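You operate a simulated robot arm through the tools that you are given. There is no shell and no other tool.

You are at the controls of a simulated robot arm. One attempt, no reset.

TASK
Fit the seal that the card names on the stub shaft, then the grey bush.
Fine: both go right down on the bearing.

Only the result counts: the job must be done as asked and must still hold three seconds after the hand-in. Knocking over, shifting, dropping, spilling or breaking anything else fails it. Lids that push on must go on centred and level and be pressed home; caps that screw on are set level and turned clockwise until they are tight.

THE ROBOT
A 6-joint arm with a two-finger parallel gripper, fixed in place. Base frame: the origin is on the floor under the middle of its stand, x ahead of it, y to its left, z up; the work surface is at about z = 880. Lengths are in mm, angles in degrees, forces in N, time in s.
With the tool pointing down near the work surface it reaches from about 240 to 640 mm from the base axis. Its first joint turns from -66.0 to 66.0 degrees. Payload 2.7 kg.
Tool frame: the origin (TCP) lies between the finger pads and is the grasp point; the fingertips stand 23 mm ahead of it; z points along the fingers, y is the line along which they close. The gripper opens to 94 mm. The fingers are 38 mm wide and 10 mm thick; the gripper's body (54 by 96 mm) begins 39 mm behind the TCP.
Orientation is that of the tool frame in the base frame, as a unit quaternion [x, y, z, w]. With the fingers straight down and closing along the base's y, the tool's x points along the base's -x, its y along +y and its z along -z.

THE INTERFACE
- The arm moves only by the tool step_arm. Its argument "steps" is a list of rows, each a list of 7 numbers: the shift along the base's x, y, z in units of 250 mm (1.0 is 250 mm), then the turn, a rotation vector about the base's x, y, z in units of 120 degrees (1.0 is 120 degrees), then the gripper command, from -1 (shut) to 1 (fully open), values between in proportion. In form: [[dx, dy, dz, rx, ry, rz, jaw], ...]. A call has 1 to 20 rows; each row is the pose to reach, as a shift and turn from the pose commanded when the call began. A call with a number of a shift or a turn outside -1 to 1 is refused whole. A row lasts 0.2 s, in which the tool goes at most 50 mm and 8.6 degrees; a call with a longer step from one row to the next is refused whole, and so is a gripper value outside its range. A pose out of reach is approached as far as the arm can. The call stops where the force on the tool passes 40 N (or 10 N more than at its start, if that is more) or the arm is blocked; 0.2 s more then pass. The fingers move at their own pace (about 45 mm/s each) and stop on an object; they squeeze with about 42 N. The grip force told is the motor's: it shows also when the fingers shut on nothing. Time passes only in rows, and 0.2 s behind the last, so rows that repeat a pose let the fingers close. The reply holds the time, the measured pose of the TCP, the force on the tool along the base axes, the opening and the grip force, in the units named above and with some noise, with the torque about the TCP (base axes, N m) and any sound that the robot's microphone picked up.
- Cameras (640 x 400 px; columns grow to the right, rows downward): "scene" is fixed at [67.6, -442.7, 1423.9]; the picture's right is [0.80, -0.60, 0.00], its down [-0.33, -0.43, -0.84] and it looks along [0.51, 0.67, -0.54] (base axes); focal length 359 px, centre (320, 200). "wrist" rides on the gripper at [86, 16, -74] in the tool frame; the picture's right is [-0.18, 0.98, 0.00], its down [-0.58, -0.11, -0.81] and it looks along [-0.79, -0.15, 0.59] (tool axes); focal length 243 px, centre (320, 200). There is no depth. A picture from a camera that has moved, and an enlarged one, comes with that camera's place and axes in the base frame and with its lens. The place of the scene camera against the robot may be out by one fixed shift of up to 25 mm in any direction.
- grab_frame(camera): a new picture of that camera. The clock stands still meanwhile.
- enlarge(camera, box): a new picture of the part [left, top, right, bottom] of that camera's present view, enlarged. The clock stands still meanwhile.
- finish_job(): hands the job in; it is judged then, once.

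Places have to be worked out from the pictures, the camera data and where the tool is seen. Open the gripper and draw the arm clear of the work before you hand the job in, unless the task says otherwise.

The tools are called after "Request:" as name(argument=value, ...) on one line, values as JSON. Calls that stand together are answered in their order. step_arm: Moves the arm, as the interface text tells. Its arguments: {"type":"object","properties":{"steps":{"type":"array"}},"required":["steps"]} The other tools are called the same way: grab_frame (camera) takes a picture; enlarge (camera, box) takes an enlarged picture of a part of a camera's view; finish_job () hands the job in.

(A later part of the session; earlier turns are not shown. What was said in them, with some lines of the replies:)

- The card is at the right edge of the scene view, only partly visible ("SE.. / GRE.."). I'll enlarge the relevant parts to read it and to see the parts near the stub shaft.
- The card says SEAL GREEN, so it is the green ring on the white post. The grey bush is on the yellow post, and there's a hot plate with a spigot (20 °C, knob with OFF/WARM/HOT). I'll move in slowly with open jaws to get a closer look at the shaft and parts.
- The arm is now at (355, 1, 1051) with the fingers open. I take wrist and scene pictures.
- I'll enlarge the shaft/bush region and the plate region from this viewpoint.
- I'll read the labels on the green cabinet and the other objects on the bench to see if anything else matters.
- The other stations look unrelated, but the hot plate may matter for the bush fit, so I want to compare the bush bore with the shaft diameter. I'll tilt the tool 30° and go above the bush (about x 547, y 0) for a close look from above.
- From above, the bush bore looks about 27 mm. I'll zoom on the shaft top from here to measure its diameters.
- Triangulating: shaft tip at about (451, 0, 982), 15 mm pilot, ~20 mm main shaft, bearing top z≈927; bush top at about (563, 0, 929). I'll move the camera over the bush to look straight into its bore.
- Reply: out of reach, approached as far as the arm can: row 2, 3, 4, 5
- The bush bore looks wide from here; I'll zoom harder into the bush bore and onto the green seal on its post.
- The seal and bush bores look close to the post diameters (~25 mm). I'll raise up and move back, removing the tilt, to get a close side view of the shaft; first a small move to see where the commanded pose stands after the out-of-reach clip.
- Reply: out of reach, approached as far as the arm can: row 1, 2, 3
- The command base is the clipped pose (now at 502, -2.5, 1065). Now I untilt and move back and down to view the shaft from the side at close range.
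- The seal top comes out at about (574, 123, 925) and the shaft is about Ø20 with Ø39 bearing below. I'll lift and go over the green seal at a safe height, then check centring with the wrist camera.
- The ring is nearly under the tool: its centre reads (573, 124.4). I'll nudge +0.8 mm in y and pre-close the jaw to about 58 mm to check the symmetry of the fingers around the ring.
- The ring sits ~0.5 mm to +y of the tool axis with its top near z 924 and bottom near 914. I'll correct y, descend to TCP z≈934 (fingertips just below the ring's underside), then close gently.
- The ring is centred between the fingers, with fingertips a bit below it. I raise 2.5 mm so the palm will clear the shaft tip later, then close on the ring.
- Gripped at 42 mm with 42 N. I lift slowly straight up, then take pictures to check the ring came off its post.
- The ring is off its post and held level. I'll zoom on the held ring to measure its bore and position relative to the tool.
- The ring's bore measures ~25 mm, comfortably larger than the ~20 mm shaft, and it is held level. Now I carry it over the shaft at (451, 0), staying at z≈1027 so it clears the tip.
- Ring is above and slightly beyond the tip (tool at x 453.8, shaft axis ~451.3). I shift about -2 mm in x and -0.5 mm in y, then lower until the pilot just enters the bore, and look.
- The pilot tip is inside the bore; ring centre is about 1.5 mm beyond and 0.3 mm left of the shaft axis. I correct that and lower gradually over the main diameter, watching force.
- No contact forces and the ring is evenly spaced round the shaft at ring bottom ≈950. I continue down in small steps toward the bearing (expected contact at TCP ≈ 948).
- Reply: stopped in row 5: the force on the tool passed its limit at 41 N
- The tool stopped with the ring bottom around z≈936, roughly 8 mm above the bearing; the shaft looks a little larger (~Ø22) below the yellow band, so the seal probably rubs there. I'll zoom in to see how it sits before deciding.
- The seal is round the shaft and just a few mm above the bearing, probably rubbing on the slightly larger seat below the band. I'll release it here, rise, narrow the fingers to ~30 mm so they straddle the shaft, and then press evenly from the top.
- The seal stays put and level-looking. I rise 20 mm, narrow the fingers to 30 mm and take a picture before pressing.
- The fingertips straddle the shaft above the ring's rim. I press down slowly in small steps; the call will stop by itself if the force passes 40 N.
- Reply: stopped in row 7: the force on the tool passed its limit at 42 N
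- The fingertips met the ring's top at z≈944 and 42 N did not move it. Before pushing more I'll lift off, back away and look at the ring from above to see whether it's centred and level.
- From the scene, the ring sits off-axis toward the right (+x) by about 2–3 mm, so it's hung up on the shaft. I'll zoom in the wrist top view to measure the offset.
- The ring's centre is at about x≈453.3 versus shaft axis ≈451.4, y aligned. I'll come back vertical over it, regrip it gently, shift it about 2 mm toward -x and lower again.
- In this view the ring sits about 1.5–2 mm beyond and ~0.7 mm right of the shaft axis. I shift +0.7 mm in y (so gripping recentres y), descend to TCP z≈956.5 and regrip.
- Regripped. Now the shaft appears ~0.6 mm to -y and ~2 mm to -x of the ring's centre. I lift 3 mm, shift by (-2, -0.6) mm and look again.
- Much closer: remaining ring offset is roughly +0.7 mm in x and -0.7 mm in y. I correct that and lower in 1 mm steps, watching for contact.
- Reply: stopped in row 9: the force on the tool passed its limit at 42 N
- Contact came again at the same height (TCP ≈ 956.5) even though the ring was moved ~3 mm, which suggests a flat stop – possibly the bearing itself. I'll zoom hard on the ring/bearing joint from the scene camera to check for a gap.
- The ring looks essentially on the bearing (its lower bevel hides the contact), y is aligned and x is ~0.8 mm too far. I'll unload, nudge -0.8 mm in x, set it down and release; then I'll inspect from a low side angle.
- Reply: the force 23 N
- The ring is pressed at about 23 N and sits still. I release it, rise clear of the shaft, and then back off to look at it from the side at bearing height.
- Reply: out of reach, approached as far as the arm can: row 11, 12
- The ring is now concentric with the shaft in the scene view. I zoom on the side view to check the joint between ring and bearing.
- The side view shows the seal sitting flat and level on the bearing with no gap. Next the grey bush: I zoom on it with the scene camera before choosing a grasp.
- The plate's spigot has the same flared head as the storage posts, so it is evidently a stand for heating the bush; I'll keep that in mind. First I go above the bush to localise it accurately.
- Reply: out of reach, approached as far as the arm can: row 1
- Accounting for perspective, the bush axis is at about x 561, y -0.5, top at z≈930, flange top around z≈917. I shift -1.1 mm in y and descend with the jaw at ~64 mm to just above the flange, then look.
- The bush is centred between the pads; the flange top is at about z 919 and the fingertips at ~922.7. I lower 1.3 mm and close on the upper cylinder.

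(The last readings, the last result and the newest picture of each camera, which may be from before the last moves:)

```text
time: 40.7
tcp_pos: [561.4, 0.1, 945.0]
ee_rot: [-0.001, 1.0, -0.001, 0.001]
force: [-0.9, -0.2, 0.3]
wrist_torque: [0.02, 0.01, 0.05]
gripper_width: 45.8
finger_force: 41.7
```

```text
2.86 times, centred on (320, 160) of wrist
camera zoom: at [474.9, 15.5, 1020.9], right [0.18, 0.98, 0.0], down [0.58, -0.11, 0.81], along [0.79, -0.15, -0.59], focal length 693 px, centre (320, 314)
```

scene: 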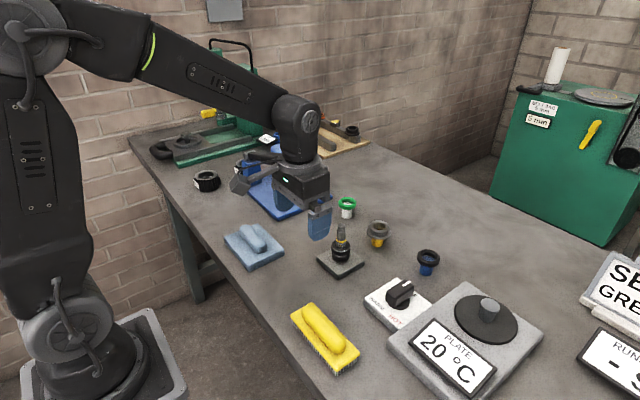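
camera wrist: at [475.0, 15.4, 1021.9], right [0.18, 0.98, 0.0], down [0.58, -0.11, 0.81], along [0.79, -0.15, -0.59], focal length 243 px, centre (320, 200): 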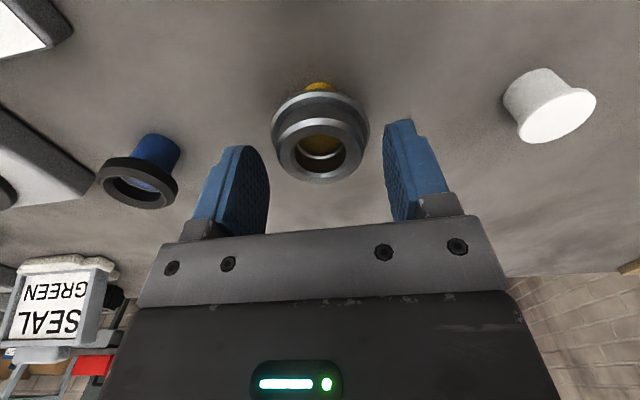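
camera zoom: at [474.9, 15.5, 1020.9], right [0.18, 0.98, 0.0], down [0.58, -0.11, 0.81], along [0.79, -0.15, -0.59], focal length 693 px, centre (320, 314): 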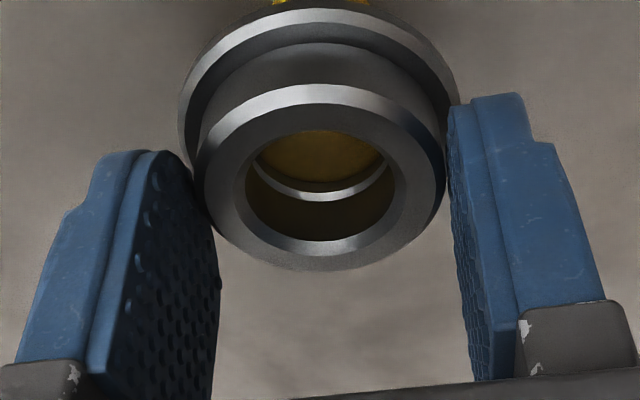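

Gripped the bush at 45.8 mm / 42 N above its flange. I lift it slowly straight up and check.

Request:
step_arm(steps=[[0, 0, 0.02, 0, 0, 0, -0.3], [0, 0, 0.05, 0, 0, 0, -0.3], [0, 0, 0.1, 0, 0, 0, -0.3], [0, 0, 0.2, 0, 0, 0, -0.3], [0, 0, 0.32, 0, 0, 0, -0.3], [0, 0, 0.4, 0, 0, 0, -0.3], [0, 0, 0.4, 0, 0, 0, -0.3]])

Request:
grab_frame(camera="wrist")

Request:
enlarge(camera="wrist", box=[250, 90, 390, 210])

Request:
enlarge(camera="scene", box=[340, 140, 420, 230])

```text
time: 42.3
tcp_pos: [560.7, -0.6, 1045.8]
ee_rot: [-0.001, 1.0, -0.001, 0.001]
force: [-0.7, 0.0, -1.5]
wrist_torque: [0.04, 0.02, 0.0]
gripper_width: 45.8
finger_force: 41.7
```

```text
taken
camera wrist: at [474.8, 15.8, 1121.7], right [0.18, 0.98, 0.0], down [0.58, -0.11, 0.81], along [0.79, -0.15, -0.59], focal length 243 px, centre (320, 200)
```

wrist: 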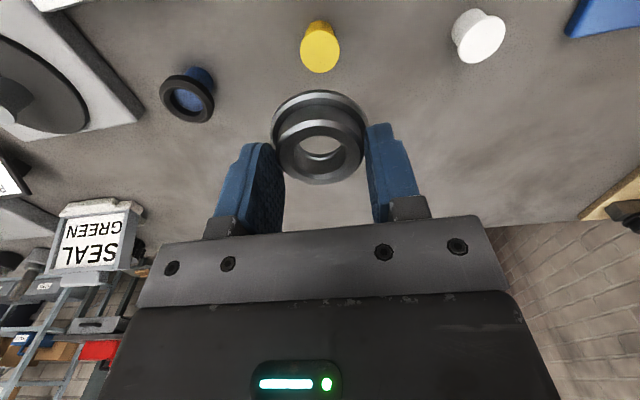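

```text
3.33 times, centred on (320, 150) of wrist
camera zoom: at [474.8, 15.8, 1121.7], right [0.18, 0.98, 0.0], down [0.58, -0.11, 0.81], along [0.79, -0.15, -0.59], focal length 809 px, centre (320, 367)
```

zoom: 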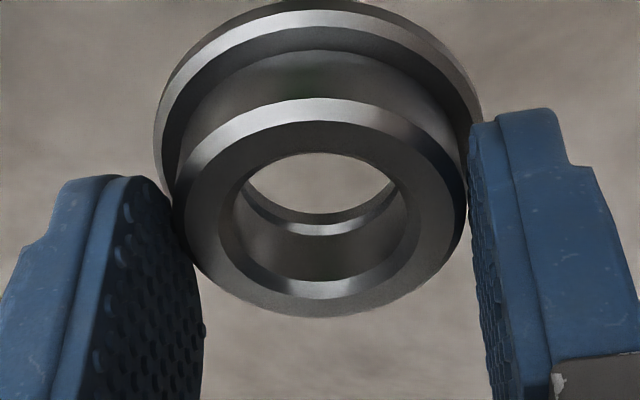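

```text
4.44 times, centred on (380, 185) of scene
camera zoom: at [67.7, -442.7, 1423.9], right [0.8, -0.6, 0.0], down [-0.33, -0.43, -0.84], along [0.51, 0.67, -0.54], focal length 1597 px, centre (53, 267)
```

zoom: 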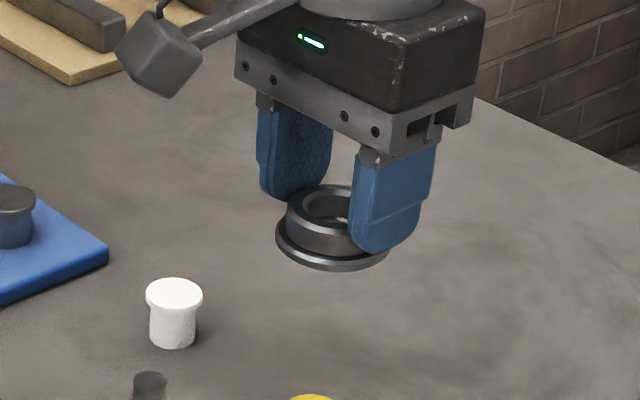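

The bush is off its post, level, with a clear ~25 mm through-bore – visibly larger than the shaft. I carry it over the shaft at this height and check the alignment before lowering gently.

Request:
step_arm(steps=[[-0.06, 0, 0.0, 0, 0, 0, -0.3], [-0.17, 0, 0.0, 0, 0, 0, -0.3], [-0.28, 0, 0.0, 0, 0, 0, -0.3], [-0.38, 0, 0.0, 0, 0, 0, -0.3], [-0.438, 0, 0.0, 0, 0, 0, -0.3], [-0.438, 0, 0.0, 0, 0, 0, -0.3], [-0.438, 0, -0.04, 0, 0, 0, -0.3], [-0.438, 0, -0.06, 0, 0, 0, -0.3], [-0.438, 0, -0.06, 0, 0, 0, -0.3]])

Request:
enlarge(camera="wrist", box=[250, 80, 390, 210])

Request:
enlarge(camera="scene", box=[305, 180, 385, 260])

```text
time: 44.3
tcp_pos: [450.8, 0.1, 1029.1]
ee_rot: [-0.001, 1.0, -0.001, 0.001]
force: [0.5, 0.1, -1.1]
wrist_torque: [-0.03, 0.0, -0.01]
gripper_width: 45.8
finger_force: 41.6
```

```text
3.08 times, centred on (320, 145) of wrist
camera zoom: at [365.2, 15.6, 1105.3], right [0.18, 0.98, 0.0], down [0.58, -0.11, 0.81], along [0.79, -0.15, -0.59], focal length 746 px, centre (320, 369)
```

zoom: 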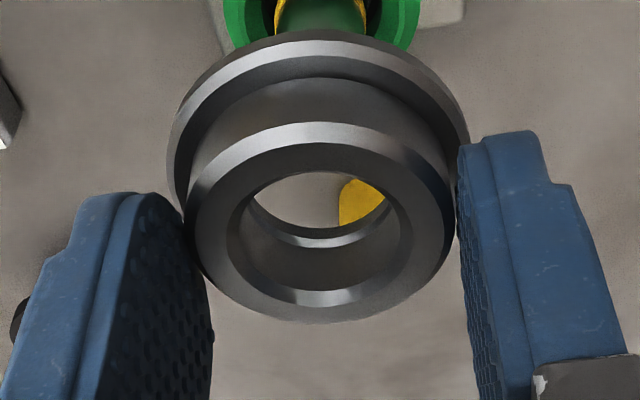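

```text
5.00 times, centred on (345, 220) of scene
camera zoom: at [67.7, -442.7, 1423.9], right [0.8, -0.6, 0.0], down [-0.33, -0.43, -0.84], along [0.51, 0.67, -0.54], focal length 1797 px, centre (195, 100)
```

zoom: 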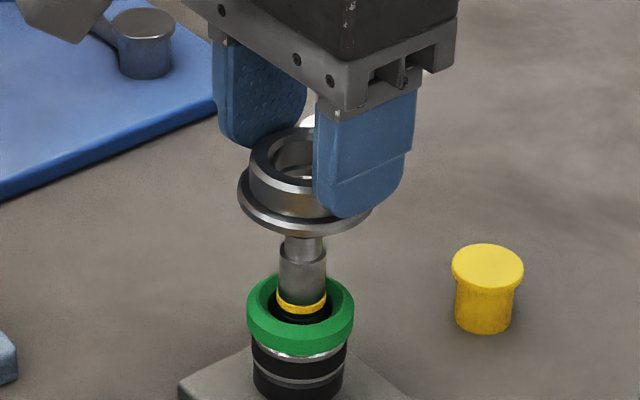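

Well aligned in the scene view (flange centre ≈ shaft axis). I lower 24 mm so the pilot enters the bore, then look down into it.

Request:
step_arm(steps=[[0, 0, -0.03, 0, 0, 0, -0.3], [0, 0, -0.06, 0, 0, 0, -0.3], [0, 0, -0.08, 0, 0, 0, -0.3], [0, 0, -0.096, 0, 0, 0, -0.3], [0, 0, -0.096, 0, 0, 0, -0.3]])

Request:
enlarge(camera="wrist", box=[250, 80, 390, 210])

Request:
enlarge(camera="scene", box=[318, 195, 368, 245])

```text
time: 45.5
tcp_pos: [450.6, 0.5, 1005.0]
ee_rot: [-0.001, 1.0, -0.001, 0.001]
force: [-0.6, 0.3, -1.2]
wrist_torque: [-0.03, -0.01, 0.03]
gripper_width: 45.8
finger_force: 42.0
```

```text
3.08 times, centred on (320, 145) of wrist
camera zoom: at [365.4, 15.9, 1081.6], right [0.18, 0.98, 0.0], down [0.58, -0.11, 0.81], along [0.79, -0.15, -0.59], focal length 746 px, centre (320, 369)
```

zoom: 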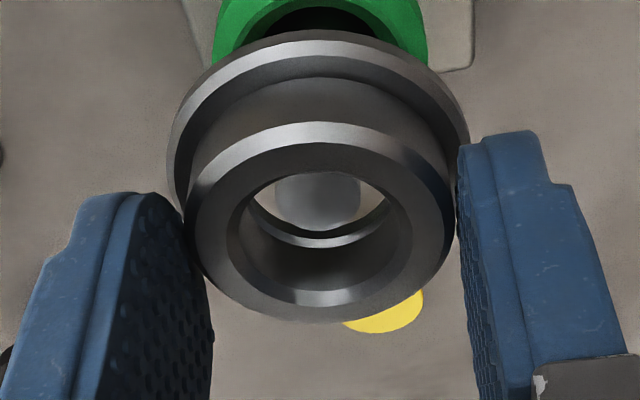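

```text
8.00 times, centred on (343, 220) of scene
camera zoom: at [67.7, -442.7, 1423.9], right [0.8, -0.6, 0.0], down [-0.33, -0.43, -0.84], along [0.51, 0.67, -0.54], focal length 2875 px, centre (136, 40)
```

zoom: 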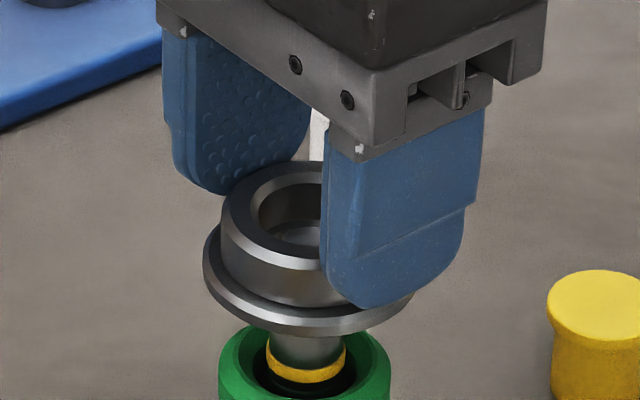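

The pilot tip is inside the bore; the shaft is ~0.5 mm to -y of the bush centre. I correct that and lower gently in 2 mm steps onto the main diameter.

Request:
step_arm(steps=[[-0.001, -0.002, 0.0, 0, 0, 0, -0.3], [-0.001, -0.002, -0.008, 0, 0, 0, -0.3], [-0.001, -0.002, -0.016, 0, 0, 0, -0.3], [-0.001, -0.002, -0.024, 0, 0, 0, -0.3], [-0.001, -0.002, -0.032, 0, 0, 0, -0.3], [-0.001, -0.002, -0.04, 0, 0, 0, -0.3], [-0.001, -0.002, -0.04, 0, 0, 0, -0.3]])

Request:
enlarge(camera="wrist", box=[250, 80, 390, 210])

Request:
enlarge(camera="scene", box=[318, 200, 368, 250])

```text
time: 47.1
tcp_pos: [450.9, -0.7, 996.0]
ee_rot: [-0.001, 1.0, -0.001, 0.001]
force: [-0.2, -0.4, -1.8]
wrist_torque: [0.03, 0.03, -0.01]
gripper_width: 45.5
finger_force: 41.7
```

```text
3.08 times, centred on (320, 145) of wrist
camera zoom: at [365.1, 15.5, 1071.8], right [0.18, 0.98, 0.0], down [0.58, -0.11, 0.81], along [0.79, -0.15, -0.59], focal length 746 px, centre (320, 369)
```

zoom: 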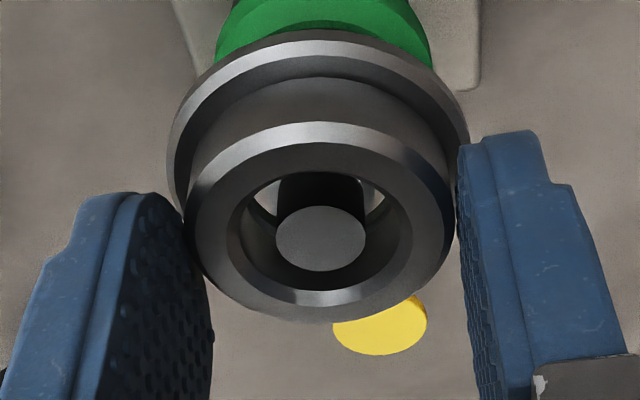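

```text
8.00 times, centred on (343, 225) of scene
camera zoom: at [67.7, -442.7, 1423.9], right [0.8, -0.6, 0.0], down [-0.33, -0.43, -0.84], along [0.51, 0.67, -0.54], focal length 2875 px, centre (136, 0)
```

zoom: 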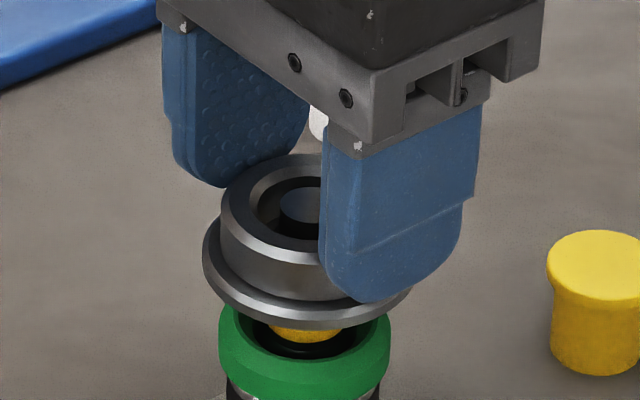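

Concentric in y; the shaft sits ~0.7 mm toward -x of the bush centre. I correct this and continue down 8 mm over the main diameter, watching the force.

Request:
step_arm(steps=[[-0.0026, 0.0, 0.0, 0, 0, 0, -0.3], [-0.0026, 0.0, -0.006, 0, 0, 0, -0.3], [-0.0026, 0.0, -0.012, 0, 0, 0, -0.3], [-0.0026, 0.0, -0.018, 0, 0, 0, -0.3], [-0.0026, 0.0, -0.025, 0, 0, 0, -0.3], [-0.0026, 0.0, -0.032, 0, 0, 0, -0.3], [-0.0026, 0.0, -0.032, 0, 0, 0, -0.3]])

Request:
enlarge(camera="wrist", box=[250, 80, 390, 210])

Request:
enlarge(camera="scene", box=[318, 205, 368, 255])

```text
time: 48.7
tcp_pos: [449.8, -0.5, 988.2]
ee_rot: [-0.001, 1.0, -0.001, 0.001]
force: [0.3, -0.5, -2.2]
wrist_torque: [-0.03, 0.0, -0.02]
gripper_width: 45.8
finger_force: 42.0
```

```text
3.08 times, centred on (320, 145) of wrist
camera zoom: at [364.6, 15.2, 1063.8], right [0.18, 0.98, 0.0], down [0.58, -0.11, 0.81], along [0.79, -0.15, -0.59], focal length 746 px, centre (320, 369)
```

zoom: 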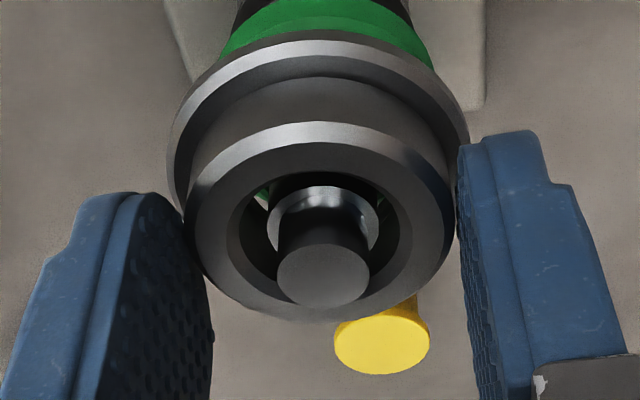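

```text
8.00 times, centred on (343, 230) of scene
camera zoom: at [67.7, -442.7, 1423.9], right [0.8, -0.6, 0.0], down [-0.33, -0.43, -0.84], along [0.51, 0.67, -0.54], focal length 2875 px, centre (136, -40)
```

zoom: 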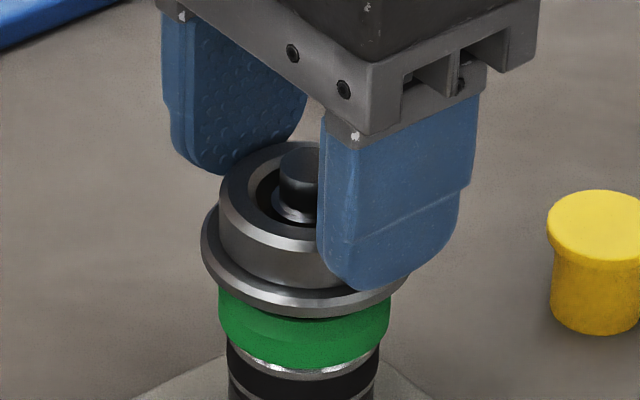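

No resistance; the bush is now past the shoulder onto the main diameter. I continue down 7 mm, toward the yellow band, in small steps.

Request:
step_arm(steps=[[0, 0.0, -0.006, 0, 0, 0, -0.3], [0, 0.0, -0.012, 0, 0, 0, -0.3], [0, 0.0, -0.018, 0, 0, 0, -0.3], [0, 0.0, -0.024, 0, 0, 0, -0.3], [0, 0.0, -0.028, 0, 0, 0, -0.3], [0, 0.0, -0.028, 0, 0, 0, -0.3]])

```text
time: 50.1
tcp_pos: [448.8, -1.1, 980.3]
ee_rot: [-0.001, 1.0, 0.0, 0.001]
force: [-0.5, 0.2, -2.1]
wrist_torque: [-0.04, 0.0, -0.02]
gripper_width: 46.0
finger_force: 41.6
```

Still free at TCP z≈981 (bush bottom ≈952). I check the centring once more before the last few millimetres.

Request:
enlarge(camera="wrist", box=[250, 80, 390, 210])

Request:
enlarge(camera="scene", box=[318, 210, 368, 260])

```text
3.08 times, centred on (320, 145) of wrist
camera zoom: at [364.5, 15.6, 1056.8], right [0.18, 0.98, 0.0], down [0.58, -0.11, 0.81], along [0.79, -0.15, -0.59], focal length 746 px, centre (320, 369)
```

zoom: 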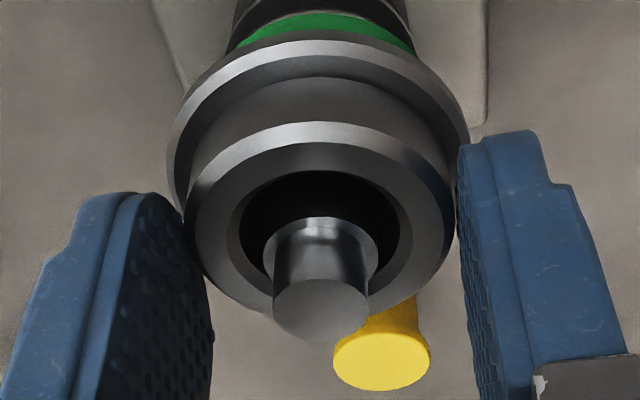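

```text
8.00 times, centred on (343, 235) of scene
camera zoom: at [67.7, -442.7, 1423.9], right [0.8, -0.6, 0.0], down [-0.33, -0.43, -0.84], along [0.51, 0.67, -0.54], focal length 2875 px, centre (136, -80)
```

zoom: 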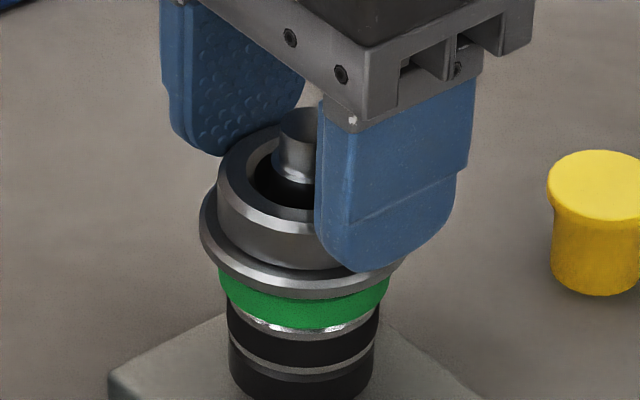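

Everything is concentric. I lower the last ~8 mm in 1 mm steps until contact with the seal.

Request:
step_arm(steps=[[0, 0.0, -0.006, 0, 0, 0, -0.3], [0, 0.0, -0.011, 0, 0, 0, -0.3], [0, 0.0, -0.016, 0, 0, 0, -0.3], [0, 0.0, -0.02, 0, 0, 0, -0.3], [0, 0.0, -0.02, 0, 0, 0, -0.3]])

Request:
enlarge(camera="wrist", box=[250, 80, 390, 210])

Request:
enlarge(camera="scene", box=[318, 210, 368, 260])

```text
time: 51.3
tcp_pos: [450.5, -1.1, 977.9]
ee_rot: [-0.001, 1.0, 0.0, 0.003]
force: [-8.4, 2.3, 30.7]
wrist_torque: [0.16, 0.56, 0.01]
gripper_width: 45.8
finger_force: 41.9
```

```text
3.08 times, centred on (320, 145) of wrist
camera zoom: at [364.6, 15.3, 1053.3], right [0.18, 0.98, 0.0], down [0.58, -0.11, 0.81], along [0.8, -0.15, -0.59], focal length 746 px, centre (320, 369)
```

zoom: 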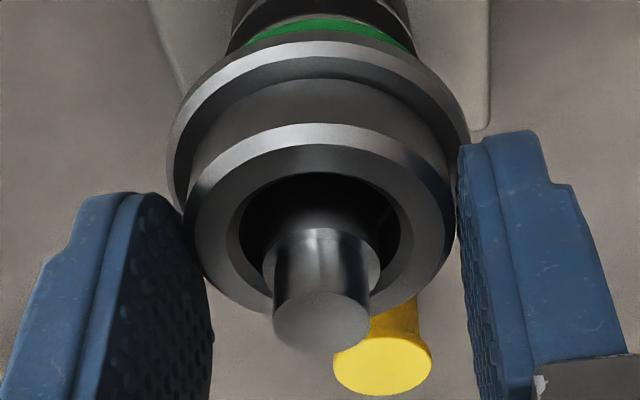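

```text
8.00 times, centred on (343, 235) of scene
camera zoom: at [67.0, -442.6, 1424.0], right [0.8, -0.6, 0.0], down [-0.33, -0.43, -0.84], along [0.51, 0.67, -0.54], focal length 2875 px, centre (136, -80)
```

zoom: 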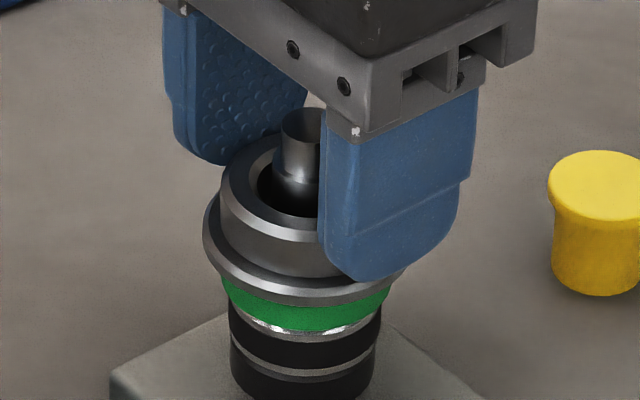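

Contact at 31 N with TCP z≈978, i.e. bush bottom around 946–949 where I'd expect the seal top at ~944.4. I stop pushing, release the bush here and inspect from the side to see whether it sits on the seal or hangs at the band.

Request:
step_arm(steps=[[0, 0, 0.006, 0, 0, 0, -0.1], [0, 0, 0.006, 0, 0, 0, 0.1], [0, 0, 0.006, 0, 0, 0, 0.3], [0, 0, 0.1, 0, 0, 0, 0.4], [0, 0, 0.25, 0, 0, 0, 0.5], [0, 0, 0.36, 0, 0, 0, 0.5], [-0.1, 0, 0.36, 0, -0.05, 0, 0.5], [-0.2, 0, 0.36, 0, -0.11, 0, 0.5], [-0.25, 0, 0.3, 0, -0.17, 0, 0.5], [-0.25, 0, 0.16, 0, -0.23, 0, 0.5], [-0.25, 0, 0.02, 0, -0.29, 0, 0.5], [-0.25, 0, -0.1, 0, -0.32, 0, 0.5], [-0.25, 0, -0.14, 0, -0.32, 0, 0.5], [-0.25, 0, -0.14, 0, -0.32, 0, 0.5]])

Request:
enlarge(camera="wrist", box=[280, 115, 390, 225])

Request:
enlarge(camera="scene", box=[318, 210, 368, 260])

```text
time: 54.3
tcp_pos: [387.8, -0.3, 940.8]
ee_rot: [0.0, 0.944, -0.002, 0.329]
force: [-0.3, -0.1, -0.9]
wrist_torque: [0.0, 0.0, 0.0]
gripper_width: 70.8
finger_force: 0.2
out of reach, approached as far as the arm can: row 11, 12
```

```text
3.64 times, centred on (335, 170) of wrist
camera zoom: at [274.9, 15.6, 946.3], right [0.14, 0.98, 0.11], down [-0.05, -0.11, 0.99], along [0.99, -0.15, 0.03], focal length 882 px, centre (266, 309)
```

zoom: 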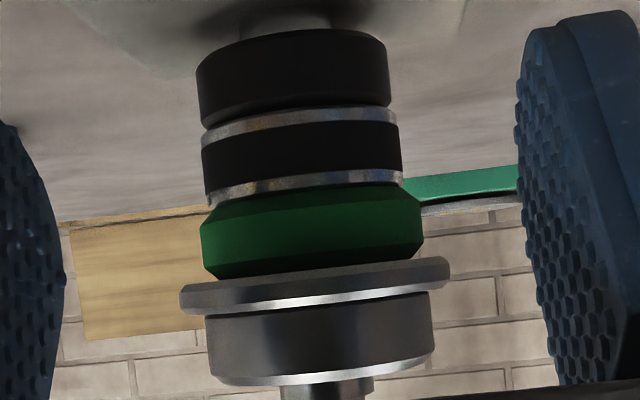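

```text
8.00 times, centred on (343, 235) of scene
camera zoom: at [67.6, -442.7, 1423.9], right [0.8, -0.6, 0.0], down [-0.33, -0.43, -0.84], along [0.51, 0.67, -0.54], focal length 2875 px, centre (136, -80)
```

zoom: 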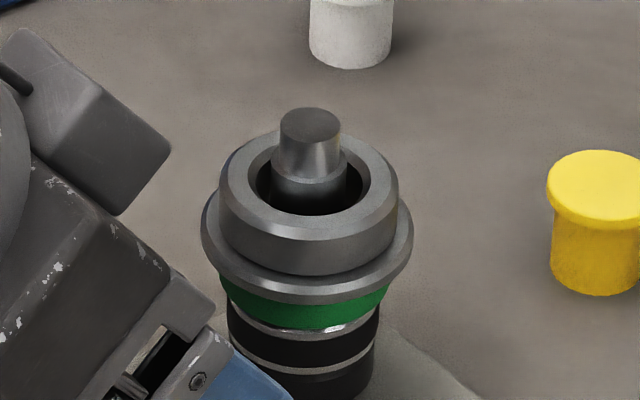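

I zoom on the seal/flange interface in the side view.

Request:
enlarge(camera="wrist", box=[320, 170, 380, 215])

Request:
enlarge(camera="wrist", box=[325, 178, 352, 200])

```text
8.89 times, centred on (350, 192) of wrist
camera zoom: at [274.9, 15.6, 946.3], right [0.14, 0.98, 0.11], down [-0.05, -0.11, 0.99], along [0.99, -0.15, 0.03], focal length 2157 px, centre (53, 267)
```

zoom: 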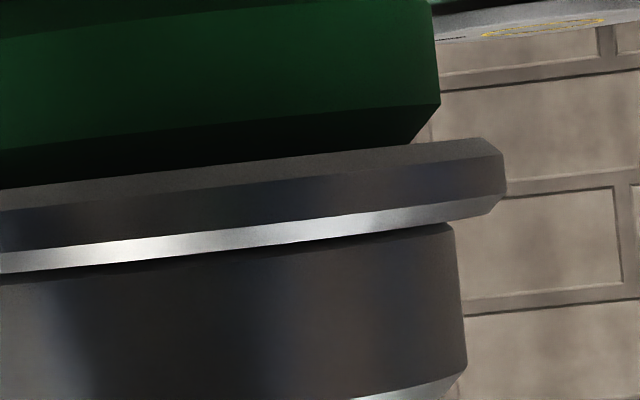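

```text
16.00 times, centred on (338, 189) of wrist
camera zoom: at [274.9, 15.6, 946.3], right [0.14, 0.98, 0.11], down [-0.05, -0.11, 0.99], along [0.99, -0.15, 0.03], focal length 3882 px, centre (24, 376)
```

zoom: 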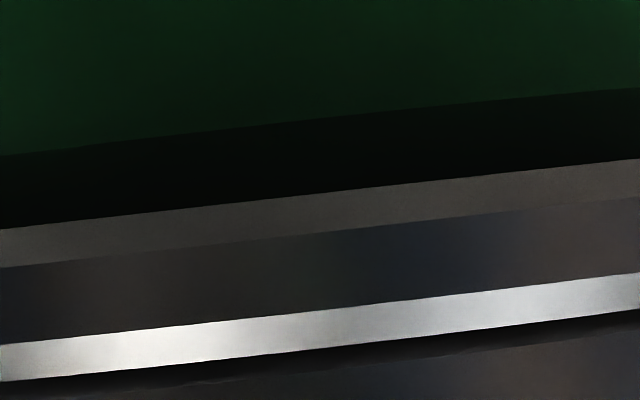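

At the right-hand edge the flange underside meets the seal's top directly, no gap. I check the left edge and the whole stack as well.

Request:
enlarge(camera="wrist", box=[300, 160, 345, 210])

Request:
enlarge(camera="wrist", box=[365, 165, 395, 195])

Request:
enlarge(camera="scene", box=[330, 220, 358, 252])

```text
8.00 times, centred on (322, 185) of wrist
camera zoom: at [274.9, 15.6, 946.3], right [0.14, 0.98, 0.11], down [-0.05, -0.11, 0.99], along [0.99, -0.15, 0.03], focal length 1941 px, centre (300, 320)
```

zoom: 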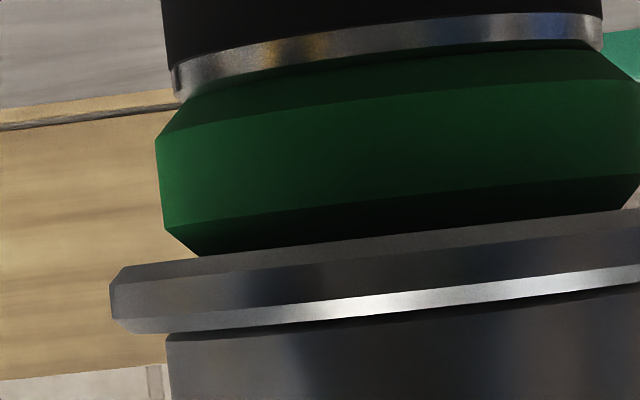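

```text
13.33 times, centred on (380, 180) of wrist
camera zoom: at [274.9, 15.6, 946.3], right [0.14, 0.98, 0.11], down [-0.05, -0.11, 0.99], along [0.99, -0.15, 0.03], focal length 3235 px, centre (-480, 467)
```

zoom: 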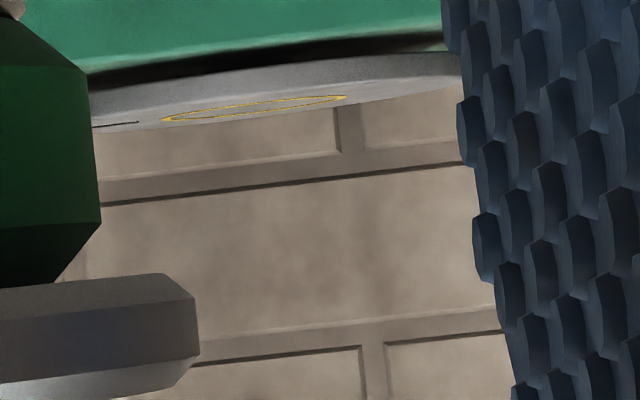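

```text
12.50 times, centred on (344, 236) of scene
camera zoom: at [67.6, -442.7, 1423.9], right [0.8, -0.6, 0.0], down [-0.33, -0.43, -0.84], along [0.51, 0.67, -0.54], focal length 4492 px, centre (20, -250)
```

zoom: 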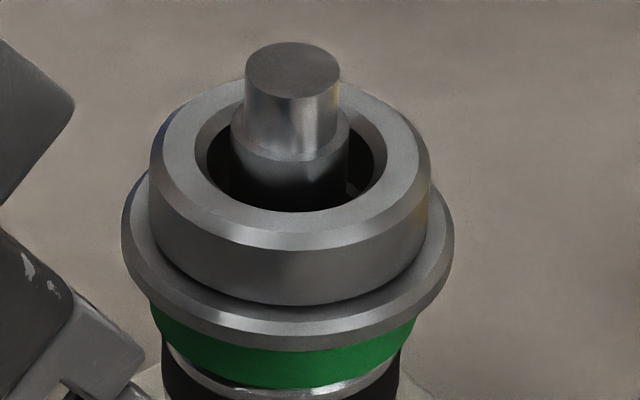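

Left and right edges both show the flange flush on the seal and the seal flush on the bearing, level and concentric (within ~0.5 mm). I withdraw the arm upward and back, jaws open, clear of the work.

Request:
step_arm(steps=[[0, 0, 0.12, 0, 0.04, 0, 0.5], [0, 0, 0.28, 0, 0.1, 0, 0.5], [0, 0, 0.44, 0, 0.16, 0, 0.5], [0, 0, 0.6, 0, 0.22, 0, 0.7], [-0.05, 0, 0.76, 0, 0.28, 0, 0.9], [-0.1, 0, 0.9, 0, 0.32, 0, 1], [-0.15, 0, 0.96, 0, 0.32, 0, 1], [-0.15, 0, 0.96, 0, 0.32, 0, 1]])

Request:
grab_frame(camera="scene")

Request:
grab_frame(camera="wrist")

Request:
enlarge(camera="scene", box=[318, 205, 368, 275])

```text
time: 56.1
tcp_pos: [348.9, -0.7, 1180.0]
ee_rot: [0.0, 1.0, 0.0, 0.0]
force: [0.2, -0.4, -0.3]
wrist_torque: [0.02, 0.0, -0.01]
gripper_width: 93.9
finger_force: 0.0
out of reach, approached as far as the arm can: row 1
```

```text
taken
```

scene: 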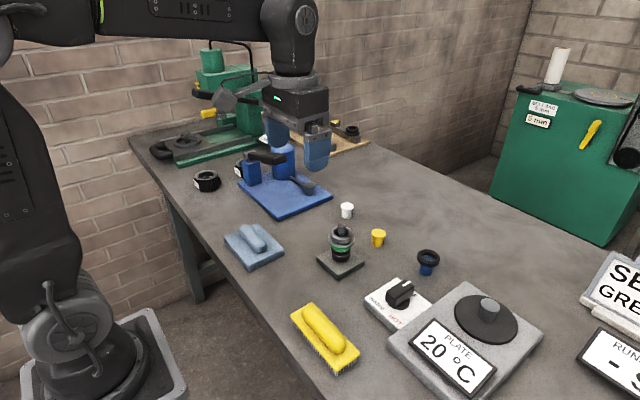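

```text
taken
camera wrist: at [264.6, 15.2, 1256.8], right [0.18, 0.98, 0.0], down [0.58, -0.11, 0.81], along [0.79, -0.15, -0.59], focal length 243 px, centre (320, 200)
```

wrist: 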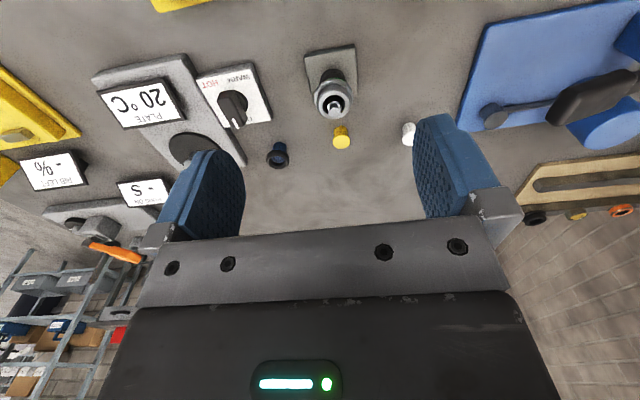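

```text
5.71 times, centred on (343, 240) of scene
camera zoom: at [67.6, -442.7, 1423.9], right [0.8, -0.6, 0.0], down [-0.33, -0.43, -0.84], along [0.51, 0.67, -0.54], focal length 2053 px, centre (189, -29)
```

zoom: 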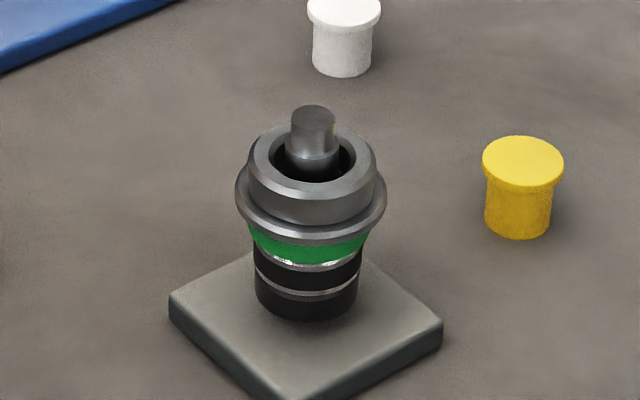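

Final state: green seal flat on the bearing, grey bush flat on it, both concentric; posts, black seal, hot plate and everything else are undisturbed, gripper open and clear. I hand the job in.

Request:
finish_job()

```text
The job is handed in.
```

The green seal named on the card is on the stub shaft, sitting flat on the bearing. The grey bush is on top of it, with its flange flush against the seal. I've handed the job in; no verdict came back.

- **Seal:** My first try left it slightly off centre, so I gripped it again, centred it and pressed it down. Side views showed no gap to the bearing, and it looked level.
- **Bush:** It slid down the shaft with no resistance until it met the seal, with about 31 N at contact. Side views showed no gap at either edge, and it was centred to within roughly 0.5 mm. I judged both fits from camera views, not direct measurement.
- **Hot plate:** I left it off at 20 °C, because the bush bore is visibly larger than the shaft and the bush went on cold.

In the final pictures nothing else on the bench looked disturbed. The gripper is open and clear of the work.
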